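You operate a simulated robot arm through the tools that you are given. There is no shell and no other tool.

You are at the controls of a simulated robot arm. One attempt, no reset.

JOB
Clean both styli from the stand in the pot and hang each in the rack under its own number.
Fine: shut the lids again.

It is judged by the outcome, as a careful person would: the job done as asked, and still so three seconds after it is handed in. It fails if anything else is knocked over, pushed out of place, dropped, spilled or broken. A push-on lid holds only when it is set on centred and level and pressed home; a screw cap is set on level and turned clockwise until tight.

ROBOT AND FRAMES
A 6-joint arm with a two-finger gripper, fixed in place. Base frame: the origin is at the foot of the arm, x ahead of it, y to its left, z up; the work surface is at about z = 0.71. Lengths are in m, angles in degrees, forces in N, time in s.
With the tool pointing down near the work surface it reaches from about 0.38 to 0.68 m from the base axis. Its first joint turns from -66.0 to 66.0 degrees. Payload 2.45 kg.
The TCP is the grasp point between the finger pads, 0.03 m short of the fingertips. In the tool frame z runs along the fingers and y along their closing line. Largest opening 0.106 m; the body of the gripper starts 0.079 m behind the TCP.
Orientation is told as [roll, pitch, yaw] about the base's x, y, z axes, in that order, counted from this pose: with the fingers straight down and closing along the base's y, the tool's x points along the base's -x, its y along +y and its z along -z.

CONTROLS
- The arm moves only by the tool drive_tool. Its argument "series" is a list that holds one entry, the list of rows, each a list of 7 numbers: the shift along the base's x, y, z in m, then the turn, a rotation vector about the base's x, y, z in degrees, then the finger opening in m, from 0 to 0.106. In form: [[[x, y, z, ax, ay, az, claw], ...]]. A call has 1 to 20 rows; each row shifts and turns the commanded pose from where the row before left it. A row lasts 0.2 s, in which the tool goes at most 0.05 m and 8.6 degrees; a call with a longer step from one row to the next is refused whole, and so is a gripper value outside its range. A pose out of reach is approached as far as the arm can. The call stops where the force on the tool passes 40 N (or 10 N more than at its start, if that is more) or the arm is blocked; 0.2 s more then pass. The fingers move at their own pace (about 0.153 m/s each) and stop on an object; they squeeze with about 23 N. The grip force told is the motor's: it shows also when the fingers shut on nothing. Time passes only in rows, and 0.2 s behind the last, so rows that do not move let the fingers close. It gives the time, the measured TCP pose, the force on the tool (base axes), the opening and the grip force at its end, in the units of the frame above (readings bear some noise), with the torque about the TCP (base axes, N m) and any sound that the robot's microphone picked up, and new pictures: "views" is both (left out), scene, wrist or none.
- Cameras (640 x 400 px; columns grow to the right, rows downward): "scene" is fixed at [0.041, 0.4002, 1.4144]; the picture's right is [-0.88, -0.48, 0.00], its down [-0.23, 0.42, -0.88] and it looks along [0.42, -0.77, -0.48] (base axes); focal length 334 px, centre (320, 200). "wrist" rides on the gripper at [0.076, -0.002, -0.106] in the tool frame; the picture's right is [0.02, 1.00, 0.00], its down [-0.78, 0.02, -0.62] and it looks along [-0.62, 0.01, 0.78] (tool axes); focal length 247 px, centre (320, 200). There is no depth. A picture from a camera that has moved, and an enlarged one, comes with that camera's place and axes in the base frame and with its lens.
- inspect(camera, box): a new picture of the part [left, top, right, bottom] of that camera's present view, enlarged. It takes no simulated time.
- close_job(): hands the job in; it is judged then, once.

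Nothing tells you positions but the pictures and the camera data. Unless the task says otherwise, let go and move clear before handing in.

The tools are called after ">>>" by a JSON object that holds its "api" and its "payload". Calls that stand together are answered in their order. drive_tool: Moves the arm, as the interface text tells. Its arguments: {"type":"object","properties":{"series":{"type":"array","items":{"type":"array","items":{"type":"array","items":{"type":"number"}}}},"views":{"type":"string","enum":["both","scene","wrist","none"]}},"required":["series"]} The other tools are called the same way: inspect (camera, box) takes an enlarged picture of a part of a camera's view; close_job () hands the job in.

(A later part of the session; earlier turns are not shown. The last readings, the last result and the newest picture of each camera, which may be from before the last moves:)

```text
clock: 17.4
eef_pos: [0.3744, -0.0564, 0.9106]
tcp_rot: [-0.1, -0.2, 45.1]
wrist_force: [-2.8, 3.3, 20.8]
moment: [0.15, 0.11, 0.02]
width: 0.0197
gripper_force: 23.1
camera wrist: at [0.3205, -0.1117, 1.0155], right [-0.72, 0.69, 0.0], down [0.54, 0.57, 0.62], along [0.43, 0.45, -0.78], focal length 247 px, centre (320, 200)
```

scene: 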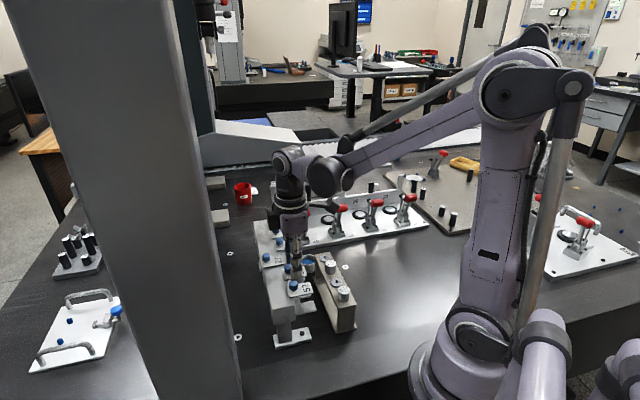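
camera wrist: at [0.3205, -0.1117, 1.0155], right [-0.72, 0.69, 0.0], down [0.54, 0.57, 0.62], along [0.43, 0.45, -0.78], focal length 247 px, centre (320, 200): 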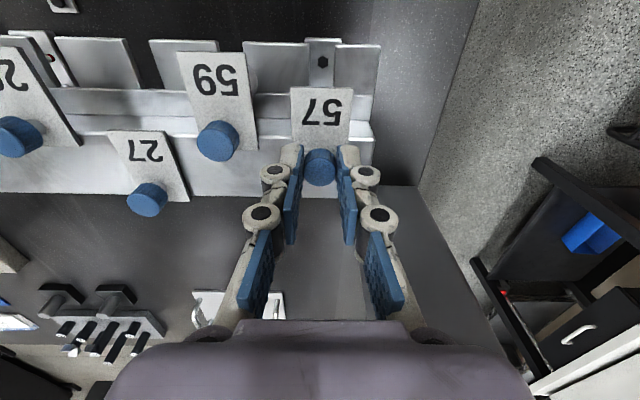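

It's pressing down again; I'll lift about 1 mm and keep sliding.

>>> {"api": "drive_tool", "payload": {"series": [[[0, 0, 0.001, 0, 0, 0, 0.01], [0.0021, 0.0021, 0, 0, 0, 0, 0.01], [0.0021, 0.0021, 0.0003, 0, 0, 0, 0.01], [0.0021, 0.0021, 0, 0, 0, 0, 0.01], [0.0021, 0.0021, 0.0003, 0, 0, 0, 0.01]]], "views": "none"}}

>>> {"api": "drive_tool", "payload": {"series": [[[0.0021, 0.0021, 0.0003, 0, 0, 0, 0.01], [0.0021, 0.0021, 0, 0, 0, 0, 0.01], [0.0021, 0.0021, 0.0003, 0, 0, 0, 0.01]]], "views": "wrist"}}

```text
clock: 18.6
eef_pos: [0.382, -0.0485, 0.9103]
tcp_rot: [-0.1, -0.1, 44.9]
wrist_force: [1.5, -3.0, 0.2]
moment: [-0.12, 0.01, 0.03]
width: 0.0197
gripper_force: 23.2
```

```text
clock: 19.4
eef_pos: [0.3896, -0.0408, 0.9121]
tcp_rot: [-0.1, -0.3, 45.1]
wrist_force: [4.4, -4.6, 0.2]
moment: [-0.16, -0.04, -0.01]
width: 0.0196
gripper_force: 23.1
camera wrist: at [0.3356, -0.0966, 1.0169], right [-0.72, 0.69, 0.0], down [0.54, 0.57, 0.62], along [0.43, 0.45, -0.78], focal length 247 px, centre (320, 200)
```

wrist: 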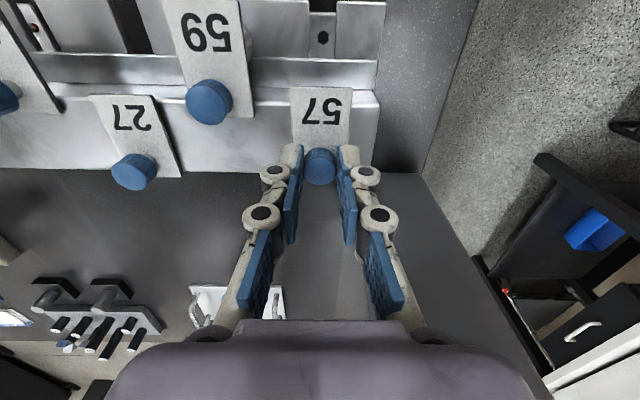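

About 38 mm of travel so far; about 6 mm remains to the stop.

>>> {"api": "drive_tool", "payload": {"series": [[[0.0005, -0.0005, 0, 0, 0, 0, 0.01], [0.0016, 0.0016, 0, 0, 0, 0, 0.01], [0.0016, 0.0016, 0, 0, 0, 0, 0.01], [0.0012, 0.0012, 0.0002, 0, 0, 0, 0.01]]], "views": "none"}}

```text
clock: 20.4
eef_pos: [0.3941, -0.0368, 0.9121]
tcp_rot: [0.1, -0.2, 45.1]
wrist_force: [-3.7, 1.0, 17.5]
moment: [0.22, -0.03, 0.04]
width: 0.0193
gripper_force: 23.3
```

Lid 57 is about 44 mm back, at its stop. I'll release and rise.

>>> {"api": "drive_tool", "payload": {"series": [[[0, 0, 0.0008, 0, 0, 0, 0.01], [0, 0, 0, 0, 0, 0, 0.04], [0, 0, 0, 0, 0, 0, 0.04], [0, 0, 0.03, 0, 0, 0, 0.04], [-0.01, -0.01, 0.03, 0, 0, 0, 0.04], [-0.02, -0.02, 0.02, 0, 0, 0, 0.04], [-0.02, -0.02, 0, 0, 0, 0, 0.04]]]}}

```text
clock: 22.0
eef_pos: [0.3458, -0.0901, 0.9933]
tcp_rot: [0.0, -0.3, 45.1]
wrist_force: [-1.6, -0.8, -0.5]
moment: [0.03, -0.01, 0.02]
width: 0.0398
gripper_force: 0.0
camera wrist: at [0.2926, -0.1467, 1.0996], right [-0.72, 0.69, 0.0], down [0.54, 0.57, 0.62], along [0.43, 0.45, -0.78], focal length 247 px, centre (320, 200)
```

scene: 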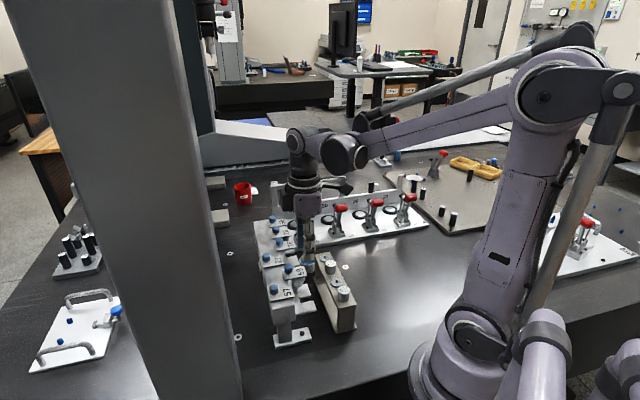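
wrist: 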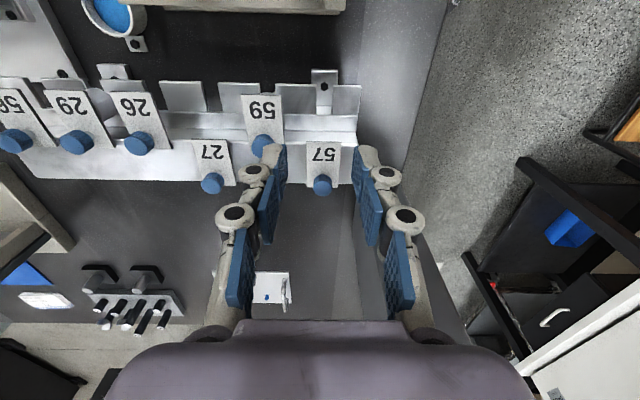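

Both lids are open. I'll check port 57's slot.

>>> {"api": "inspect", "payload": {"camera": "wrist", "box": [230, 60, 400, 170]}}

>>> {"api": "inspect", "payload": {"camera": "scene", "box": [250, 230, 370, 340]}}

```text
3.64 times, centred on (315, 115) of wrist
camera zoom: at [0.2926, -0.1467, 1.0996], right [-0.72, 0.69, 0.0], down [0.54, 0.57, 0.62], along [0.43, 0.45, -0.78], focal length 898 px, centre (338, 509)
```

zoom: 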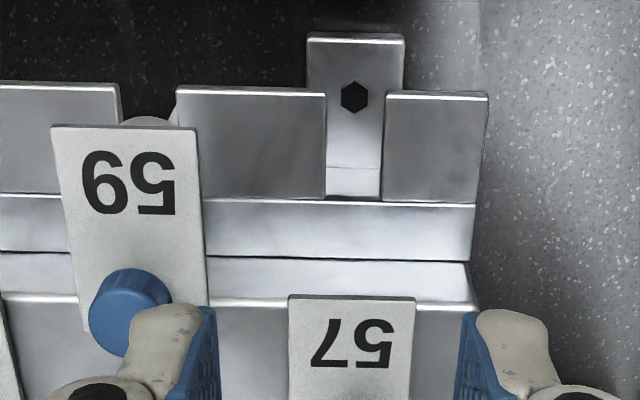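

```text
3.64 times, centred on (310, 285) of scene
camera zoom: at [0.041, 0.4002, 1.4144], right [-0.88, -0.48, 0.0], down [-0.23, 0.42, -0.88], along [0.42, -0.77, -0.48], focal length 1216 px, centre (356, -109)
```

zoom: 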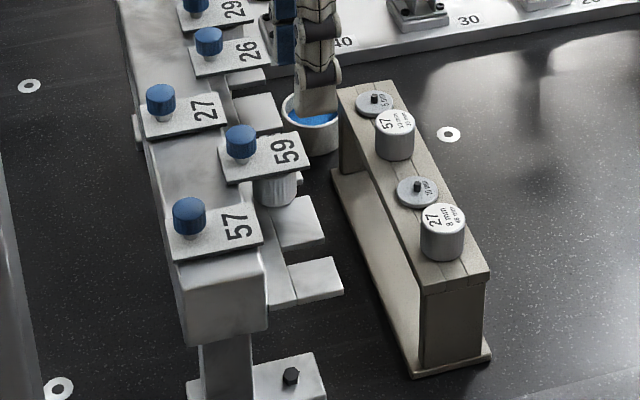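

Next I'll hover over stylus 27 on the stand, near (0.285, -0.167), and see whether the arm reaches that close in upright.

>>> {"api": "drive_tool", "payload": {"series": [[[-0.02, -0.026, 0, 0, 0, 0, 0.04], [-0.02, -0.026, 0, 0, 0, 0, 0.045], [-0.021, -0.025, -0.01, 0, 0, 0, 0.045], [0, 0, -0.03, 0, 0, 0, 0.045], [0, 0, 0, 0, 0, 0, 0.045]]]}}

```text
clock: 23.2
eef_pos: [0.285, -0.167, 0.9521]
tcp_rot: [0.0, -0.2, 45.1]
wrist_force: [-0.6, 0.0, 0.3]
moment: [0.0, 0.01, -0.02]
width: 0.0451
gripper_force: 0.2
camera wrist: at [0.2317, -0.2229, 1.0572], right [-0.72, 0.69, 0.0], down [0.54, 0.57, 0.62], along [0.43, 0.45, -0.78], focal length 247 px, centre (320, 200)
```

scene: 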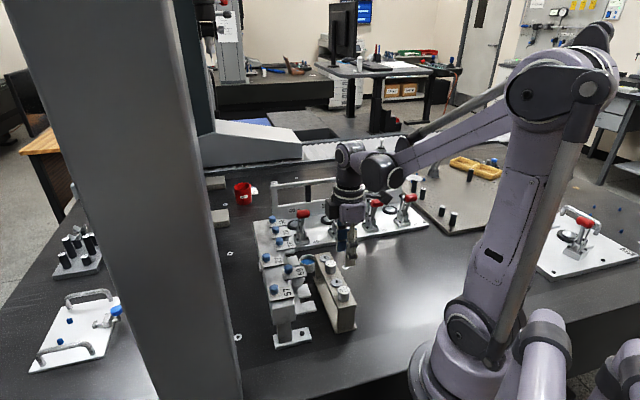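
wrist: 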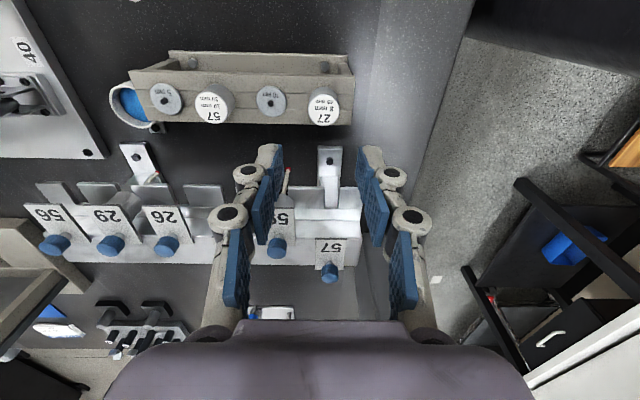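

The arm reaches upright here. I'll zoom to locate the heads and the stand top.

>>> {"api": "inspect", "payload": {"camera": "wrist", "box": [240, 40, 370, 140]}}

>>> {"api": "inspect", "payload": {"camera": "wrist", "box": [100, 40, 260, 140]}}

>>> {"api": "inspect", "payload": {"camera": "scene", "box": [300, 240, 370, 340]}}

```text
4.00 times, centred on (305, 90) of wrist
camera zoom: at [0.2317, -0.2229, 1.0572], right [-0.72, 0.69, 0.0], down [0.54, 0.57, 0.62], along [0.43, 0.45, -0.78], focal length 988 px, centre (380, 640)
```

zoom: 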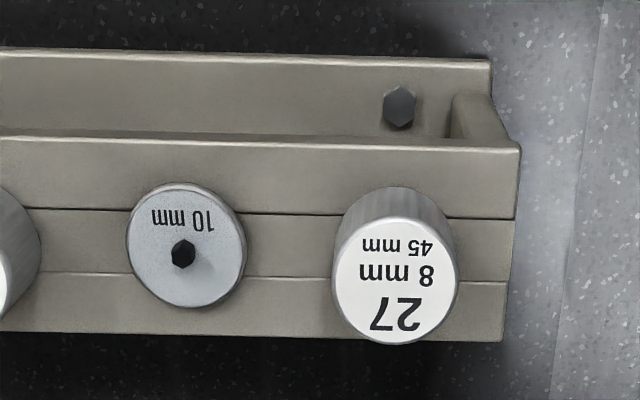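

```text
4.00 times, centred on (180, 90) of wrist
camera zoom: at [0.2317, -0.2229, 1.0572], right [-0.72, 0.69, 0.0], down [0.54, 0.57, 0.62], along [0.43, 0.45, -0.78], focal length 988 px, centre (880, 640)
```

zoom: 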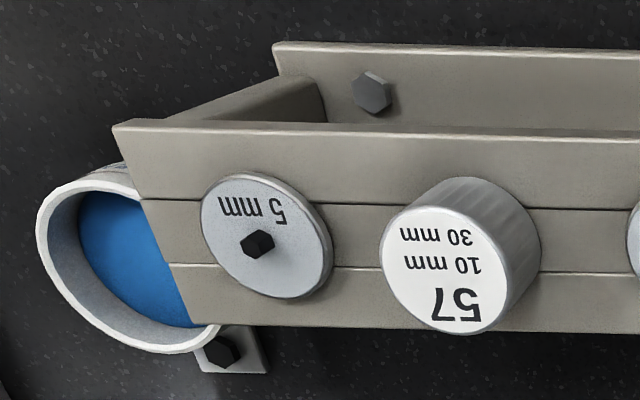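

```text
4.00 times, centred on (335, 290) of scene
camera zoom: at [0.041, 0.4002, 1.4144], right [-0.88, -0.48, 0.0], down [-0.23, 0.42, -0.88], along [0.42, -0.77, -0.48], focal length 1338 px, centre (260, -160)
```

zoom: 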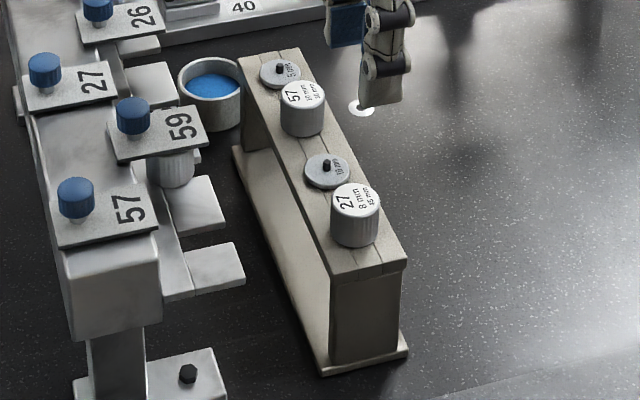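

Head 27 sits at s≈-0.3165, w≈0.083 with its top at z≈0.828, and the stand top is at z≈0.799. I'll centre over it and go halfway down to verify.

>>> {"api": "drive_tool", "payload": {"series": [[[-0.0019, 0.0027, -0.02, 0, 0, 0, 0.042], [0, 0, -0.03, 0, 0, 0, 0.042], [0, 0, -0.025, 0, 0, 0, 0.042], [0, 0, 0, 0, 0, 0, 0.042]]]}}

>>> {"api": "inspect", "payload": {"camera": "wrist", "box": [240, 100, 400, 220]}}

```text
clock: 24.2
eef_pos: [0.2824, -0.1624, 0.8757]
tcp_rot: [0.0, -0.1, 45.1]
wrist_force: [0.4, 0.8, 0.1]
moment: [0.0, 0.01, -0.05]
width: 0.042
gripper_force: 0.0
camera wrist: at [0.2284, -0.2183, 0.9816], right [-0.72, 0.69, 0.0], down [0.54, 0.57, 0.62], along [0.43, 0.45, -0.78], focal length 247 px, centre (320, 200)
```

scene: 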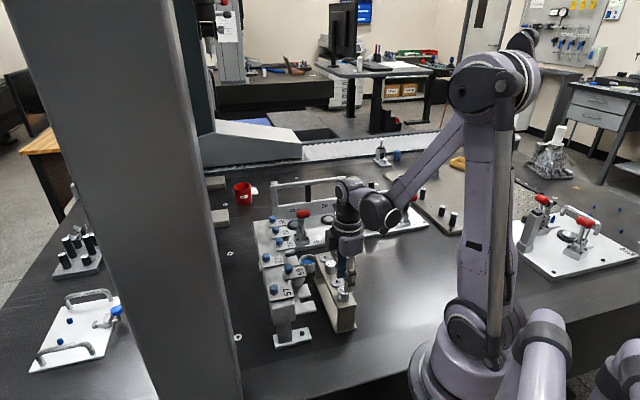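
wrist: 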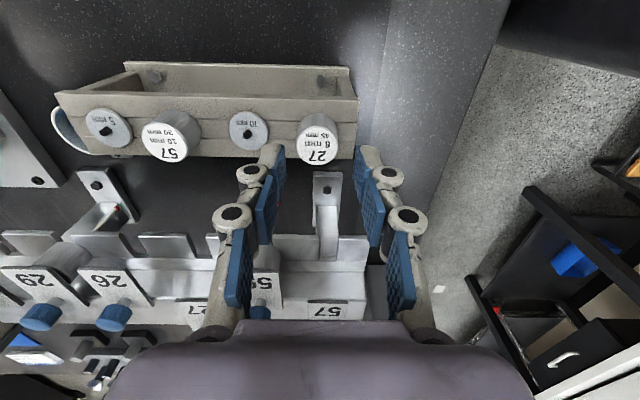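

```text
3.33 times, centred on (320, 160) of wrist
camera zoom: at [0.2284, -0.2183, 0.9816], right [-0.72, 0.69, 0.0], down [0.54, 0.57, 0.62], along [0.43, 0.45, -0.78], focal length 823 px, centre (320, 333)
```

zoom: 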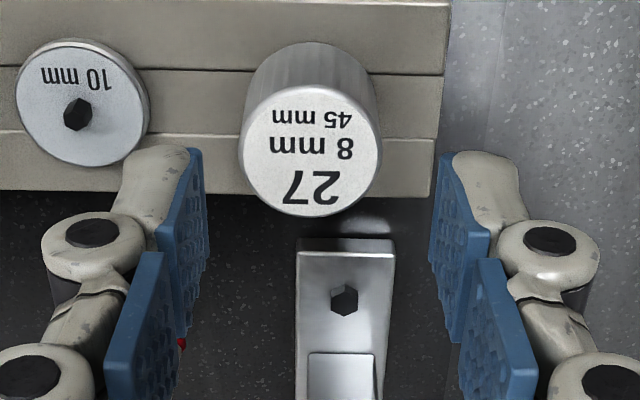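

The head is about 2 mm off in s and 1 mm in w; I'll correct and descend so that the fingertips end just above the stand top.

>>> {"api": "drive_tool", "payload": {"series": [[[0.0009, -0.0023, 0, 0, 0, 0, 0.042], [0, 0, -0.015, 0, 0, 0, 0.042], [0, 0, -0.015, 0, 0, 0, 0.042], [0, 0, -0.011, 0, 0, 0, 0.042], [0, 0, 0, 0, 0, 0, 0.042]]]}}

>>> {"api": "inspect", "payload": {"camera": "wrist", "box": [240, 100, 400, 220]}}

>>> {"api": "inspect", "payload": {"camera": "scene", "box": [300, 240, 380, 320]}}

```text
clock: 25.4
eef_pos: [0.2815, -0.1651, 0.8348]
tcp_rot: [0.0, -0.2, 45.1]
wrist_force: [-0.5, 0.6, 0.4]
moment: [0.01, 0.02, -0.01]
width: 0.042
gripper_force: 0.1
camera wrist: at [0.2272, -0.2204, 0.9411], right [-0.72, 0.69, 0.0], down [0.54, 0.57, 0.62], along [0.43, 0.45, -0.78], focal length 247 px, centre (320, 200)
```

scene: 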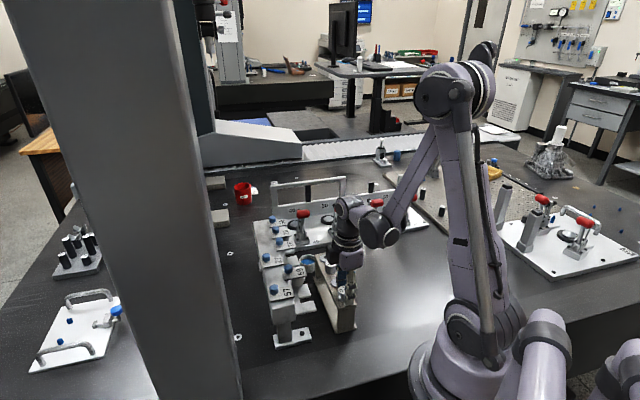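
wrist: 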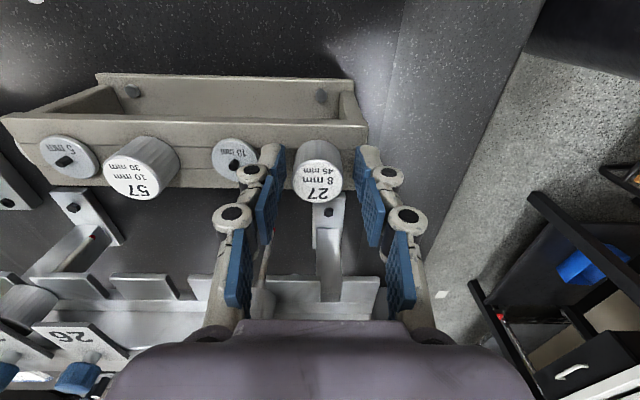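

```text
3.33 times, centred on (320, 160) of wrist
camera zoom: at [0.2272, -0.2204, 0.9411], right [-0.72, 0.69, 0.0], down [0.54, 0.57, 0.62], along [0.43, 0.45, -0.78], focal length 823 px, centre (320, 333)
```

zoom: 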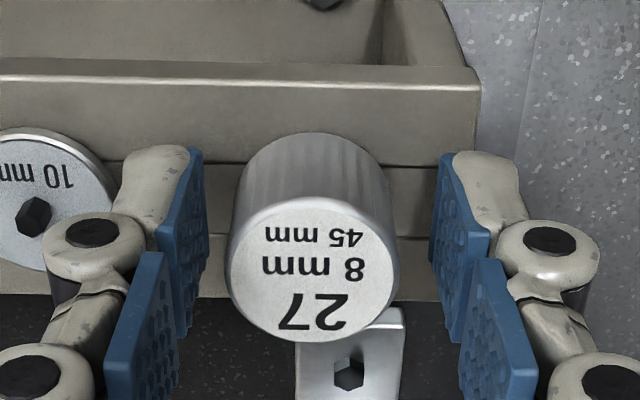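

```text
5.00 times, centred on (340, 280) of scene
camera zoom: at [0.041, 0.4002, 1.4144], right [-0.88, -0.48, 0.0], down [-0.23, 0.42, -0.88], along [0.42, -0.77, -0.48], focal length 1672 px, centre (220, -200)
```

zoom: 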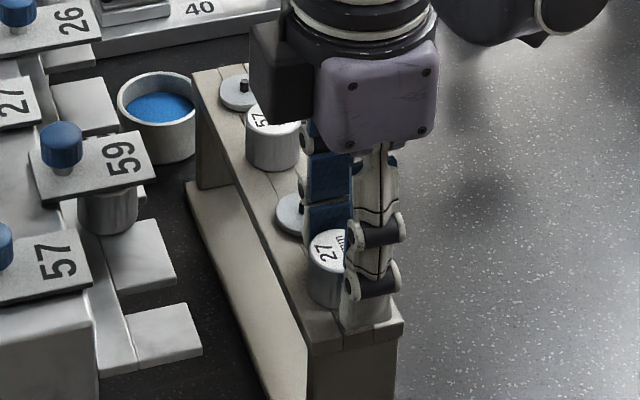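

Nearly centred; a 1 mm nudge and then close on head 27.

>>> {"api": "drive_tool", "payload": {"series": [[[0.0009, -0.0009, 0, 0, 0, 0, 0.042], [0, 0, 0, 0, 0, 0, 0.02], [0, 0, 0, 0, 0, 0, 0.02], [0, 0, 0, 0, 0, 0, 0.02]]], "views": "wrist"}}

```text
clock: 26.4
eef_pos: [0.2829, -0.1656, 0.8357]
tcp_rot: [0.0, -0.1, 45.2]
wrist_force: [-0.1, -1.1, -0.2]
moment: [-0.01, 0.0, 0.0]
width: 0.0284
gripper_force: 23.8
camera wrist: at [0.2285, -0.2207, 0.9412], right [-0.72, 0.69, 0.0], down [0.54, 0.57, 0.62], along [0.43, 0.45, -0.78], focal length 247 px, centre (320, 200)
```

wrist: 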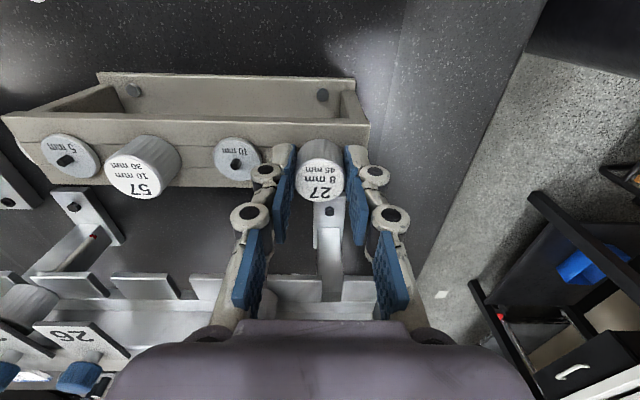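

I hold head 27 at 28.4 mm with no side load. I'll lift it gently straight up.

>>> {"api": "drive_tool", "payload": {"series": [[[0, 0, 0.004, 0, 0, 0, 0.02], [0, 0, 0.008, 0, 0, 0, 0.02], [0, 0, 0.015, 0, 0, 0, 0.02], [0, 0, 0.02, 0, 0, 0, 0.02], [0, 0, 0.02, 0, 0, 0, 0.02], [0, 0, 0.02, 0, 0, 0, 0.02]]]}}

>>> {"api": "inspect", "payload": {"camera": "scene", "box": [300, 210, 390, 320]}}

```text
clock: 27.8
eef_pos: [0.2848, -0.1661, 0.923]
tcp_rot: [0.0, -0.2, 45.1]
wrist_force: [-0.6, 0.8, -0.5]
moment: [-0.02, 0.02, 0.01]
width: 0.0288
gripper_force: 23.4
camera wrist: at [0.2299, -0.2209, 1.0293], right [-0.72, 0.69, 0.0], down [0.54, 0.57, 0.62], along [0.43, 0.45, -0.78], focal length 247 px, centre (320, 200)
```

scene: 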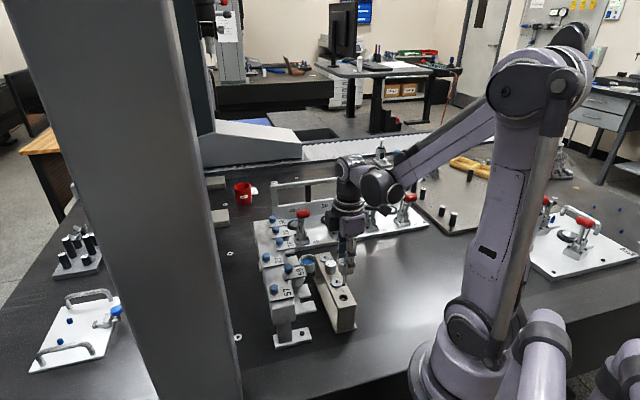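
wrist: 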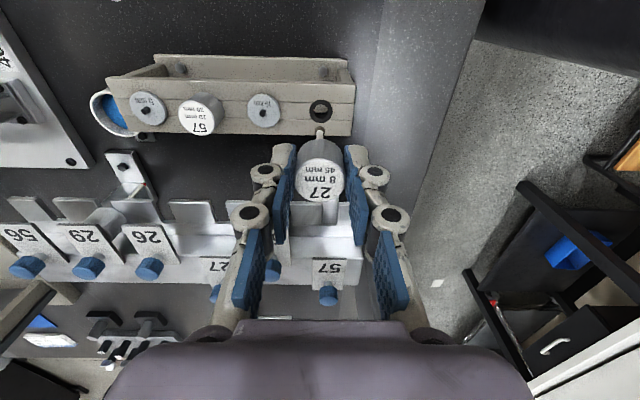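

```text
3.64 times, centred on (345, 265) of scene
camera zoom: at [0.041, 0.4002, 1.4144], right [-0.88, -0.48, 0.0], down [-0.23, 0.42, -0.88], along [0.42, -0.77, -0.48], focal length 1216 px, centre (229, -36)
```

zoom: 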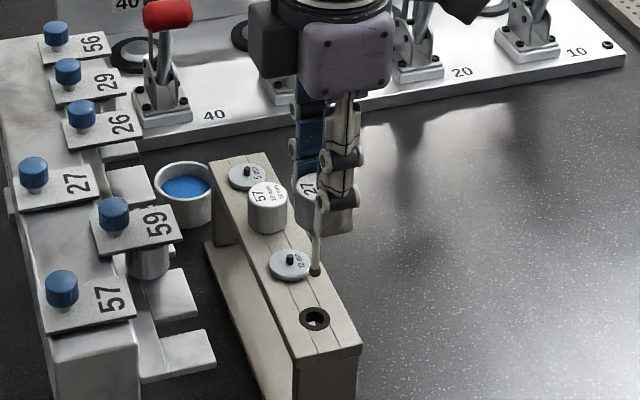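

Stylus 27 is out, with a long thin stem and a dark, dirty-looking ball at its end. I'll zoom in on the tip and the stand hole.

>>> {"api": "inspect", "payload": {"camera": "wrist", "box": [270, 80, 370, 220]}}

>>> {"api": "inspect", "payload": {"camera": "scene", "box": [355, 255, 405, 295]}}

>>> {"api": "inspect", "payload": {"camera": "scene", "box": [365, 240, 395, 290]}}

>>> {"api": "inspect", "payload": {"camera": "scene", "box": [300, 245, 360, 300]}}

>>> {"api": "inspect", "payload": {"camera": "wrist", "box": [80, 70, 220, 150]}}

```text
2.86 times, centred on (320, 150) of wrist
camera zoom: at [0.2299, -0.2209, 1.0293], right [-0.72, 0.69, 0.0], down [0.54, 0.57, 0.62], along [0.43, 0.45, -0.78], focal length 706 px, centre (320, 343)
```

zoom: 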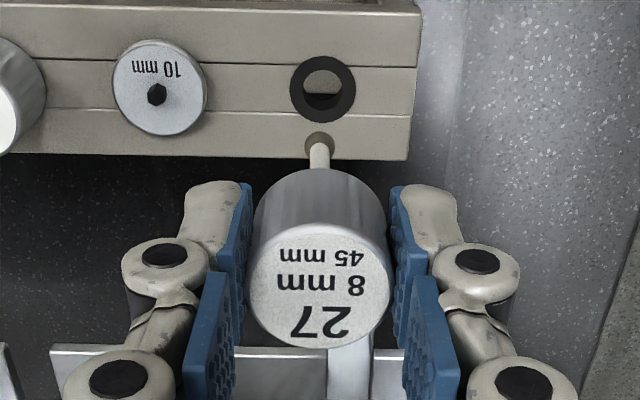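

```text
10.00 times, centred on (380, 275) of scene
camera zoom: at [0.041, 0.4002, 1.4144], right [-0.88, -0.48, 0.0], down [-0.23, 0.42, -0.88], along [0.42, -0.77, -0.48], focal length 3345 px, centre (-280, -550)
```

zoom: 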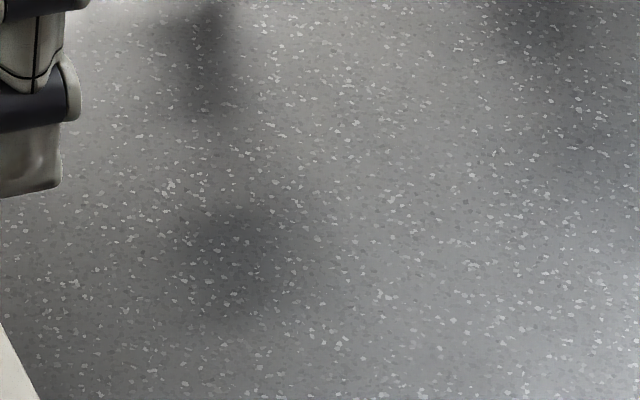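

```text
8.00 times, centred on (380, 265) of scene
camera zoom: at [0.041, 0.4002, 1.4144], right [-0.88, -0.48, 0.0], down [-0.23, 0.42, -0.88], along [0.42, -0.77, -0.48], focal length 2676 px, centre (-160, -320)
```

zoom: 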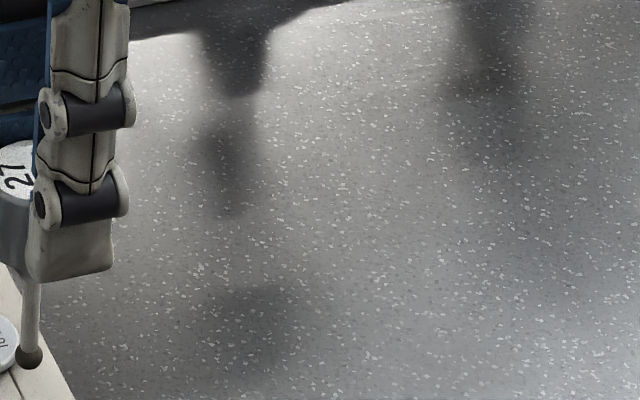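

```text
7.27 times, centred on (330, 272) of scene
camera zoom: at [0.041, 0.4002, 1.4144], right [-0.88, -0.48, 0.0], down [-0.23, 0.42, -0.88], along [0.42, -0.77, -0.48], focal length 2433 px, centre (247, -327)
```

zoom: 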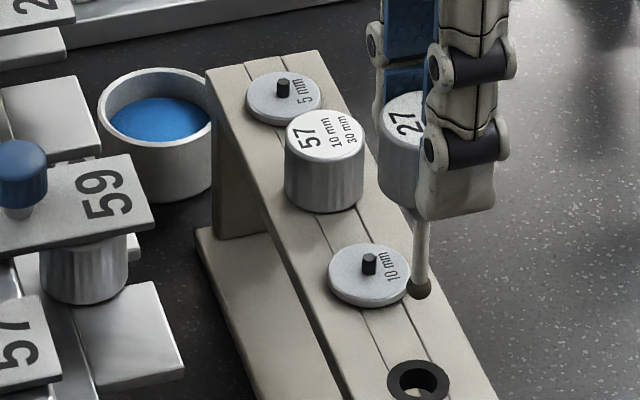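

```text
4.57 times, centred on (150, 110) of wrist
camera zoom: at [0.2299, -0.2209, 1.0293], right [-0.72, 0.69, 0.0], down [0.54, 0.57, 0.62], along [0.43, 0.45, -0.78], focal length 1129 px, centre (1097, 611)
```

zoom: 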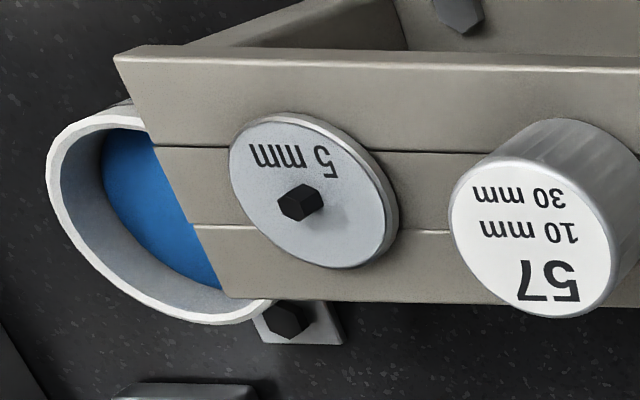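

The ball of 27 is dark, so it's the dirty part. I'll carry the stylus at safe height to above the pot, near (0.478, -0.316), and measure the pot from there.

>>> {"api": "drive_tool", "payload": {"series": [[[0, 0, 0.03, 0, 0, 0, 0.02], [0.0241, -0.0188, 0, 0, 0, 0, 0.02], [0.0241, -0.0188, 0, 0, 0, 0, 0.02], [0.0241, -0.0188, 0, 0, 0, 0, 0.02], [0.0241, -0.0188, 0, 0, 0, 0, 0.02], [0.0241, -0.0188, 0, 0, 0, 0, 0.02], [0.0241, -0.0188, 0, 0, 0, 0, 0.02], [0.0241, -0.0188, 0, 0, 0, 0, 0.02], [0.0241, -0.0188, 0, 0, 0, 0, 0.02], [0, 0, 0, 0, 0, 0, 0.02]]]}}

>>> {"api": "inspect", "payload": {"camera": "wrist", "box": [260, 60, 380, 200]}}

>>> {"api": "inspect", "payload": {"camera": "scene", "box": [270, 200, 350, 300]}}

```text
clock: 30.0
eef_pos: [0.475, -0.3148, 0.9552]
tcp_rot: [0.0, -0.3, 45.1]
wrist_force: [-0.9, -0.3, 0.2]
moment: [-0.03, 0.02, 0.01]
width: 0.028
gripper_force: 23.2
camera wrist: at [0.4216, -0.3712, 1.0597], right [-0.72, 0.69, 0.0], down [0.54, 0.57, 0.62], along [0.43, 0.45, -0.78], focal length 247 px, centre (320, 200)
```

scene: 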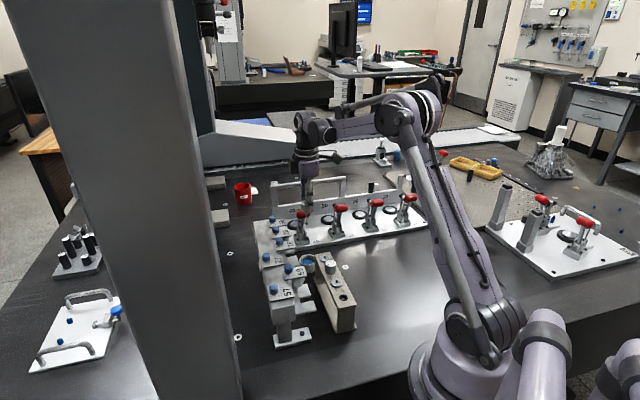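
wrist: 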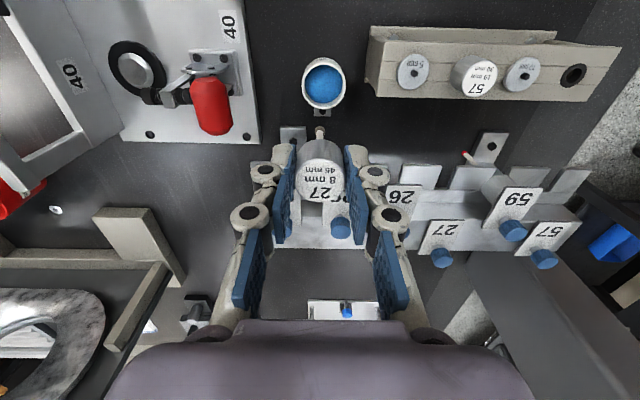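

```text
2.86 times, centred on (320, 130) of wrist
camera zoom: at [0.4216, -0.3712, 1.0597], right [-0.72, 0.69, 0.0], down [0.54, 0.57, 0.62], along [0.43, 0.45, -0.78], focal length 706 px, centre (320, 400)
```

zoom: 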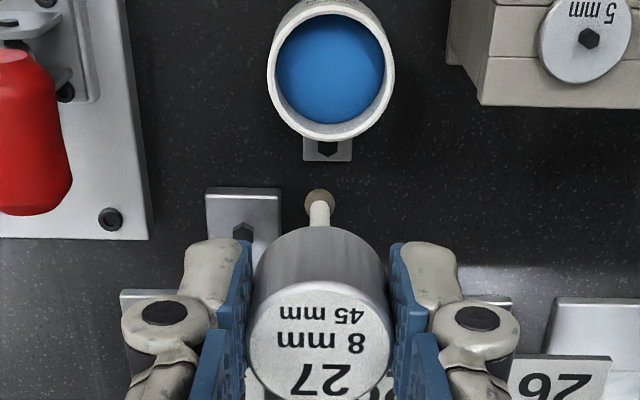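

```text
4.00 times, centred on (310, 250) of scene
camera zoom: at [0.041, 0.4002, 1.4144], right [-0.88, -0.48, 0.0], down [-0.23, 0.42, -0.88], along [0.42, -0.77, -0.48], focal length 1338 px, centre (360, 0)
```

zoom: 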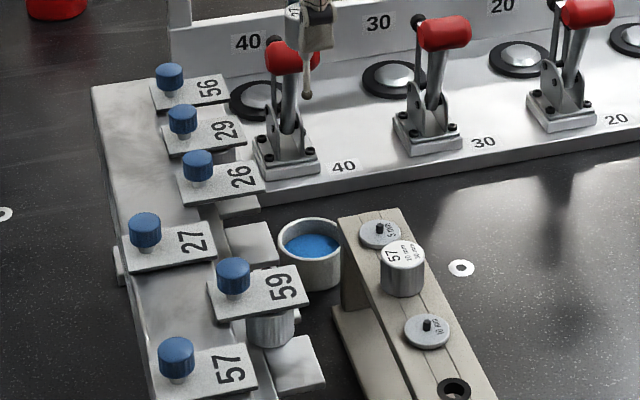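

The pot centre is about 4 mm further along +s and 2 mm in +w; its rim is near z 0.74 with putty around 12 mm below the rim. I'll correct and lower until the ball is just above the rim.

>>> {"api": "drive_tool", "payload": {"series": [[[-0.0013, 0.0047, -0.03, 0, 0, 0, 0.02], [0, 0, -0.04, 0, 0, 0, 0.02], [0, 0, -0.035, 0, 0, 0, 0.02], [0, 0, 0, 0, 0, 0, 0.02]]]}}

>>> {"api": "inspect", "payload": {"camera": "wrist", "box": [260, 60, 380, 200]}}

>>> {"api": "inspect", "payload": {"camera": "scene", "box": [280, 210, 340, 290]}}

```text
clock: 31.0
eef_pos: [0.4753, -0.3143, 0.8493]
tcp_rot: [0.0, -0.2, 45.1]
wrist_force: [0.3, 0.5, -0.7]
moment: [0.0, -0.01, -0.01]
width: 0.0286
gripper_force: 23.2
camera wrist: at [0.4216, -0.3685, 0.9542], right [-0.72, 0.69, 0.0], down [0.54, 0.57, 0.62], along [0.43, 0.45, -0.78], focal length 247 px, centre (320, 200)
```

scene: 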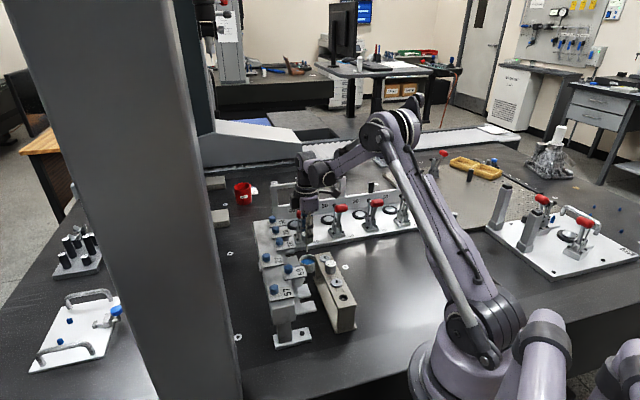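
wrist: 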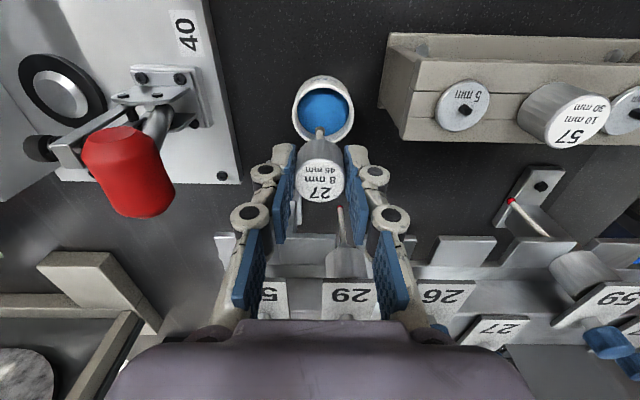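

```text
2.86 times, centred on (320, 130) of wrist
camera zoom: at [0.4216, -0.3685, 0.9542], right [-0.72, 0.69, 0.0], down [0.54, 0.57, 0.62], along [0.43, 0.45, -0.78], focal length 706 px, centre (320, 400)
```

zoom: 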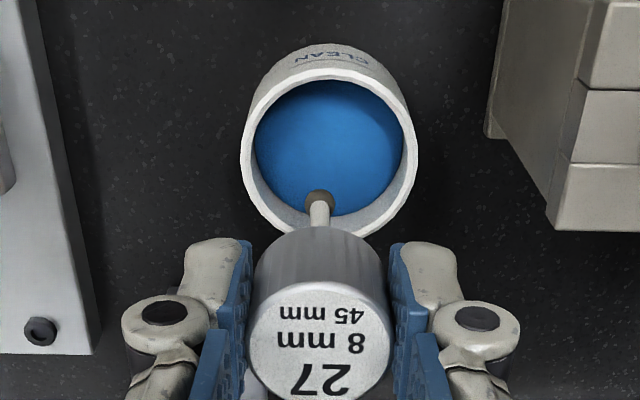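

```text
5.00 times, centred on (310, 250) of scene
camera zoom: at [0.041, 0.4002, 1.4144], right [-0.88, -0.48, 0.0], down [-0.23, 0.42, -0.88], along [0.42, -0.77, -0.48], focal length 1672 px, centre (370, -50)
```

zoom: 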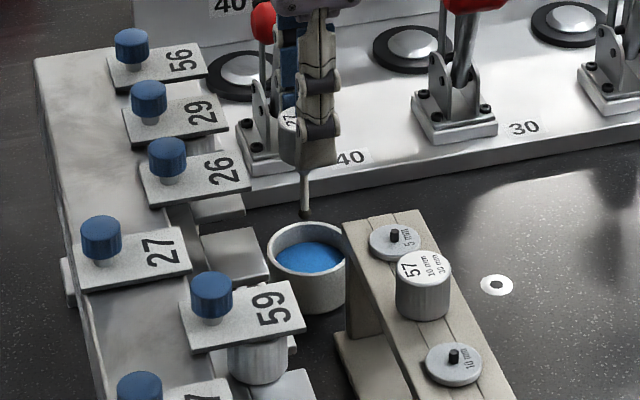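

The pot is marked "CLEAN" and the ball is over it. I'll centre by another 2 mm, then lower to just above the putty.

>>> {"api": "drive_tool", "payload": {"series": [[[-0.0016, 0.0016, 0, 0, 0, 0, 0.02], [0, 0, -0.02, 0, 0, 0, 0.02], [0, 0, -0.015, 0, 0, 0, 0.02], [0, 0, 0, 0, 0, 0, 0.02]]]}}

>>> {"api": "inspect", "payload": {"camera": "wrist", "box": [260, 80, 380, 200]}}

>>> {"api": "inspect", "payload": {"camera": "scene", "box": [280, 220, 340, 290]}}

```text
clock: 32.0
eef_pos: [0.474, -0.3088, 0.8135]
tcp_rot: [-0.1, -0.2, 45.1]
wrist_force: [-0.4, -0.2, 20.5]
moment: [0.05, -0.05, 0.02]
width: 0.0286
gripper_force: 23.1
camera wrist: at [0.4194, -0.3647, 0.9189], right [-0.72, 0.69, 0.0], down [0.54, 0.57, 0.62], along [0.43, 0.45, -0.78], focal length 247 px, centre (320, 200)
```

scene: 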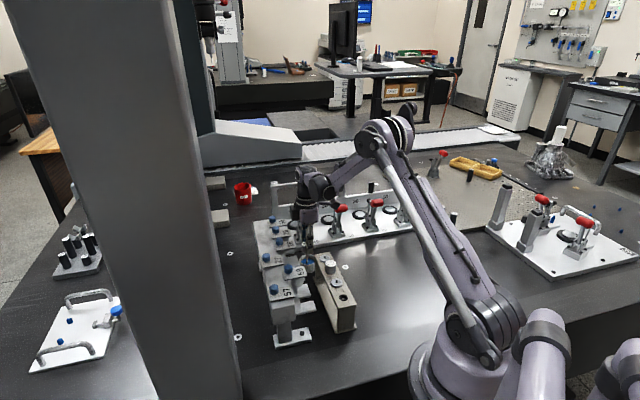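
wrist: 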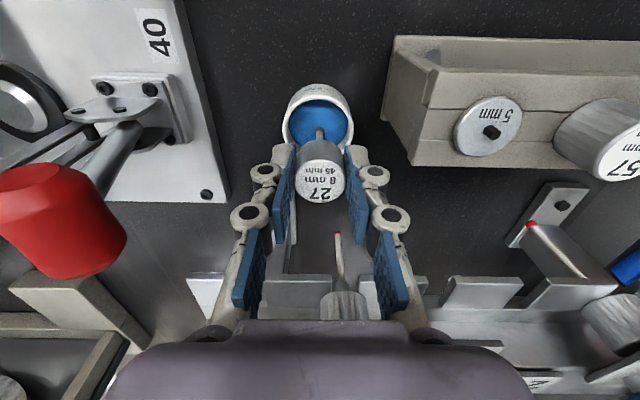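

```text
3.33 times, centred on (320, 140) of wrist
camera zoom: at [0.4194, -0.3647, 0.9189], right [-0.72, 0.69, 0.0], down [0.54, 0.57, 0.62], along [0.43, 0.45, -0.78], focal length 823 px, centre (320, 400)
```

zoom: 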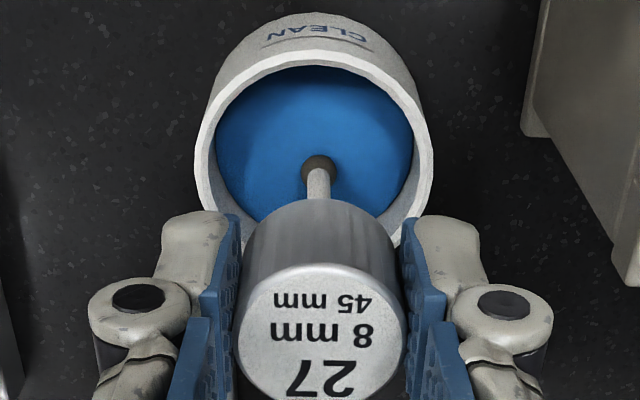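

```text
5.71 times, centred on (310, 255) of scene
camera zoom: at [0.0407, 0.4004, 1.4144], right [-0.88, -0.48, 0.0], down [-0.23, 0.42, -0.88], along [0.42, -0.77, -0.48], focal length 1911 px, centre (377, -114)
```

zoom: 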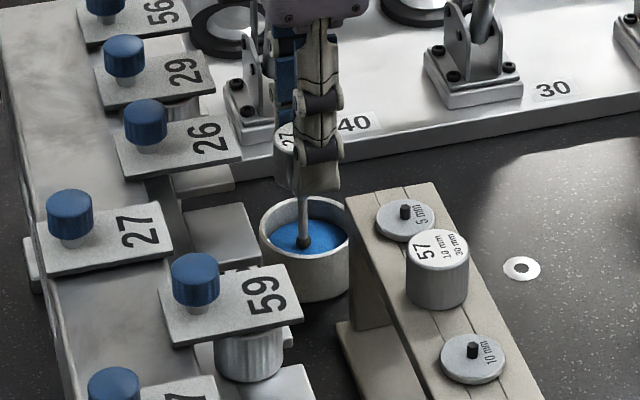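

There's 20 N upward: the ball is pressing on the blue medium. I'll lift a little and check whether the ball changed and what the medium looks like.

>>> {"api": "drive_tool", "payload": {"series": [[[0, 0, 0.004, 0, 0, 0, 0.02], [0, 0, 0.02, 0, 0, 0, 0.02], [0, 0, 0.015, 0, 0, 0, 0.02], [0, 0, 0, 0, 0, 0, 0.02]]]}}

>>> {"api": "inspect", "payload": {"camera": "wrist", "box": [280, 80, 360, 160]}}

>>> {"api": "inspect", "payload": {"camera": "scene", "box": [285, 220, 335, 280]}}

```text
clock: 33.0
eef_pos: [0.4734, -0.3084, 0.8537]
tcp_rot: [0.0, -0.2, 45.1]
wrist_force: [-0.4, 0.1, -0.4]
moment: [0.0, -0.01, -0.02]
width: 0.0284
gripper_force: 23.1
camera wrist: at [0.4186, -0.3642, 0.9585], right [-0.72, 0.69, 0.0], down [0.54, 0.57, 0.62], along [0.43, 0.45, -0.78], focal length 247 px, centre (320, 200)
```

scene: 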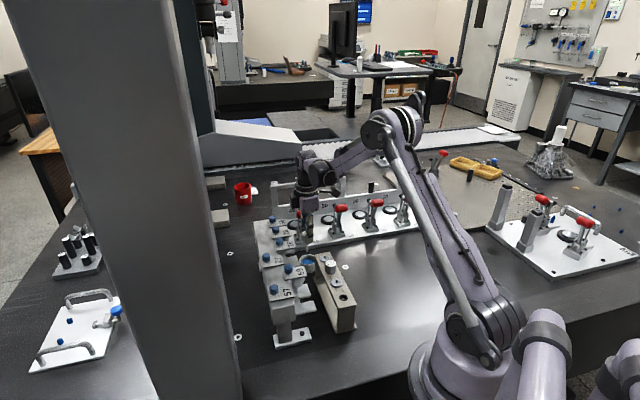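
wrist: 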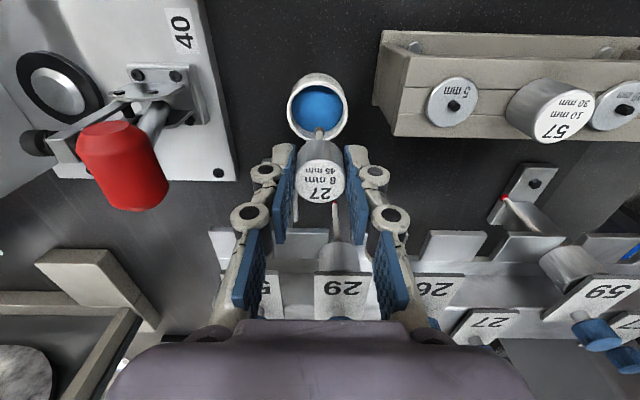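

```text
5.00 times, centred on (320, 120) of wrist
camera zoom: at [0.4186, -0.3642, 0.9585], right [-0.72, 0.69, 0.0], down [0.54, 0.57, 0.62], along [0.43, 0.45, -0.78], focal length 1235 px, centre (320, 600)
```

zoom: 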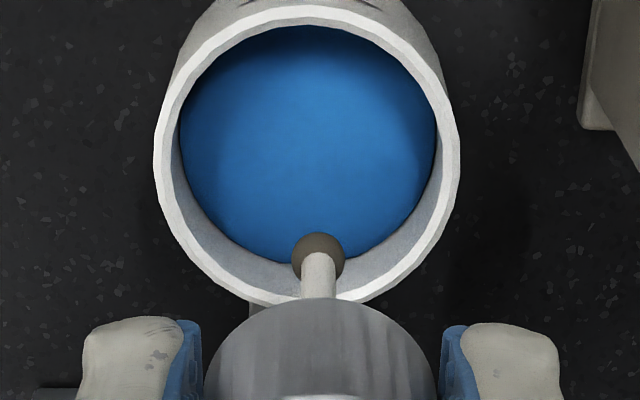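

```text
6.67 times, centred on (310, 250) of scene
camera zoom: at [0.041, 0.4002, 1.4144], right [-0.88, -0.48, 0.0], down [-0.23, 0.42, -0.88], along [0.42, -0.77, -0.48], focal length 2230 px, centre (387, -133)
```

zoom: 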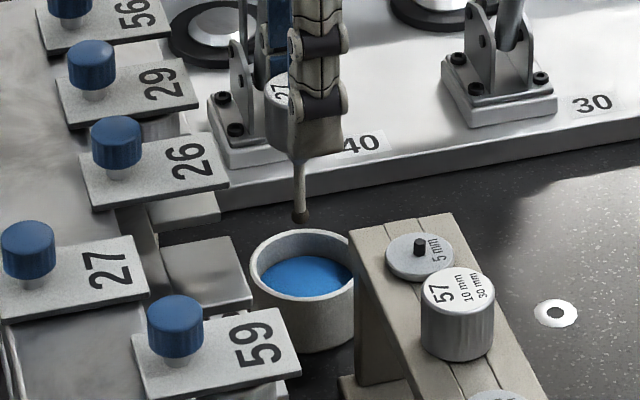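

The ball still looks dirty. I'll go down again slowly to gauge how soft the medium is, then press, hold and twist.

>>> {"api": "drive_tool", "payload": {"series": [[[0, 0, -0.018, 0, 0, 0, 0.02], [0, 0, -0.016, 0, 0, 0, 0.02], [0, 0, 0, 0, 0, 0, 0.02]]], "views": "none"}}

>>> {"api": "drive_tool", "payload": {"series": [[[0, 0, -0.002, 0, 0, 0, 0.02], [0, 0, 0, 0, 0, 0, 0.02]]], "views": "none"}}

>>> {"api": "drive_tool", "payload": {"series": [[[0, 0, -0.002, 0, 0, 0, 0.02], [0, 0, 0, 0, 0, 0, 0.02]]], "views": "wrist"}}

```text
clock: 33.8
eef_pos: [0.4729, -0.3099, 0.8194]
tcp_rot: [0.1, -0.2, 45.1]
wrist_force: [-0.4, 0.2, -0.3]
moment: [0.01, 0.02, 0.03]
width: 0.0283
gripper_force: 23.4
```

```text
clock: 34.4
eef_pos: [0.4734, -0.3087, 0.8175]
tcp_rot: [0.0, -0.2, 45.1]
wrist_force: [0.3, -0.4, -0.7]
moment: [-0.04, 0.01, 0.01]
width: 0.0288
gripper_force: 22.7
```

```text
clock: 35.0
eef_pos: [0.4739, -0.3107, 0.8159]
tcp_rot: [0.1, -0.3, 45.1]
wrist_force: [0.5, 0.4, -1.0]
moment: [0.01, 0.0, -0.03]
width: 0.0285
gripper_force: 23.7
camera wrist: at [0.4198, -0.3653, 0.9212], right [-0.72, 0.69, 0.0], down [0.54, 0.57, 0.62], along [0.43, 0.45, -0.78], focal length 247 px, centre (320, 200)
```

wrist: 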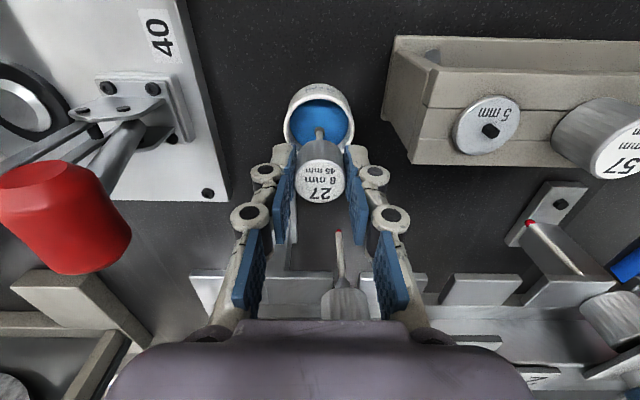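

No contact yet at 0.816, so the medium is fairly firm. I'll press in half-millimetre steps.

>>> {"api": "drive_tool", "payload": {"series": [[[0, 0, -0.001, 0, 0, 0, 0.02], [0, 0, 0, 0, 0, 0, 0.02]]], "views": "none"}}

>>> {"api": "drive_tool", "payload": {"series": [[[0, 0, -0.0005, 0, 0, 0, 0.02], [0, 0, 0, 0, 0, 0, 0.02]]], "views": "none"}}

>>> {"api": "drive_tool", "payload": {"series": [[[0, 0, -0.0005, 0, 0, 0, 0.02], [0, 0, 0, 0, 0, 0, 0.02]]], "views": "none"}}

```text
clock: 35.6
eef_pos: [0.4736, -0.3103, 0.8142]
tcp_rot: [0.0, -0.1, 45.0]
wrist_force: [0.2, 0.7, -0.7]
moment: [0.01, -0.03, 0.02]
width: 0.0284
gripper_force: 22.7
```

```text
clock: 36.2
eef_pos: [0.4732, -0.3109, 0.8125]
tcp_rot: [0.0, -0.2, 45.1]
wrist_force: [-0.3, 0.2, 10.6]
moment: [0.0, -0.04, 0.0]
width: 0.0284
gripper_force: 23.1
```

```text
clock: 36.8
eef_pos: [0.4732, -0.3099, 0.8127]
tcp_rot: [0.0, -0.2, 45.1]
wrist_force: [-0.4, -1.1, 17.7]
moment: [-0.07, 0.01, -0.02]
width: 0.0284
gripper_force: 23.0
```

Now pressing with about 18 N. I'll hold, twist the stylus back and forth about its axis, then lift and check the ball.

>>> {"api": "drive_tool", "payload": {"series": [[[0, 0, 0, 0, 0, 0, 0.02], [0, 0, 0, 0, 0, 0, 0.02], [0, 0, 0, 0, 0, 0, 0.02], [0, 0, 0, 0, 0, 8, 0.02], [0, 0, 0, 0, 0, 8, 0.02], [0, 0, 0, 0, 0, -8, 0.02], [0, 0, 0, 0, 0, -8, 0.02], [0, 0, 0, 0, 0, -8, 0.02], [0, 0, 0, 0, 0, -8, 0.02], [0, 0, 0, 0, 0, 8, 0.02], [0, 0, 0, 0, 0, 8, 0.02], [0, 0, 0, 0, 0, 0, 0.02]]], "views": "wrist"}}

>>> {"api": "inspect", "payload": {"camera": "wrist", "box": [280, 80, 360, 160]}}

```text
clock: 39.4
eef_pos: [0.4744, -0.3108, 0.8137]
tcp_rot: [0.0, -0.1, 45.1]
wrist_force: [0.4, 1.1, 12.6]
moment: [0.06, -0.13, -0.01]
width: 0.0282
gripper_force: 23.0
camera wrist: at [0.4192, -0.3653, 0.9181], right [-0.72, 0.69, 0.0], down [0.54, 0.57, 0.62], along [0.43, 0.45, -0.78], focal length 247 px, centre (320, 200)
```

wrist: 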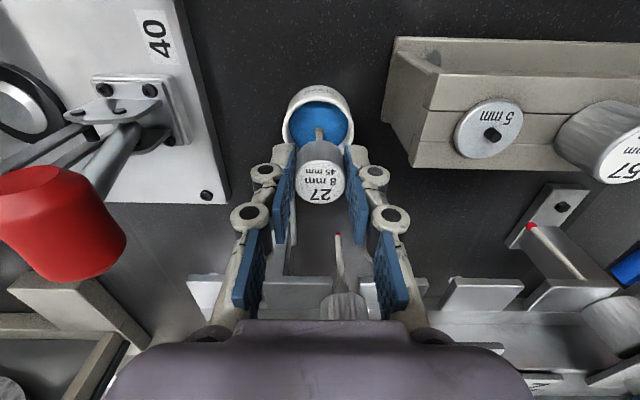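

```text
5.00 times, centred on (320, 120) of wrist
camera zoom: at [0.4192, -0.3653, 0.9181], right [-0.72, 0.69, 0.0], down [0.54, 0.57, 0.62], along [0.43, 0.45, -0.78], focal length 1235 px, centre (320, 600)
```

zoom: 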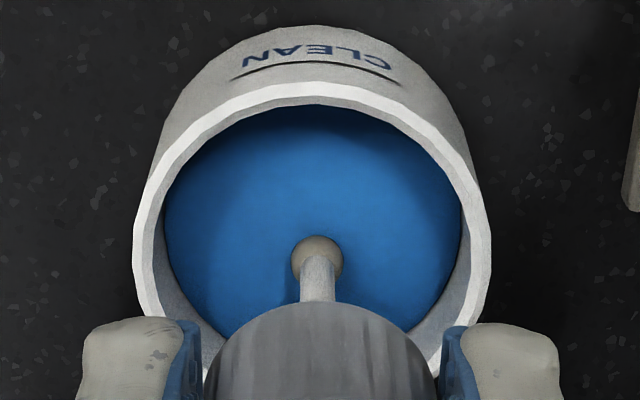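

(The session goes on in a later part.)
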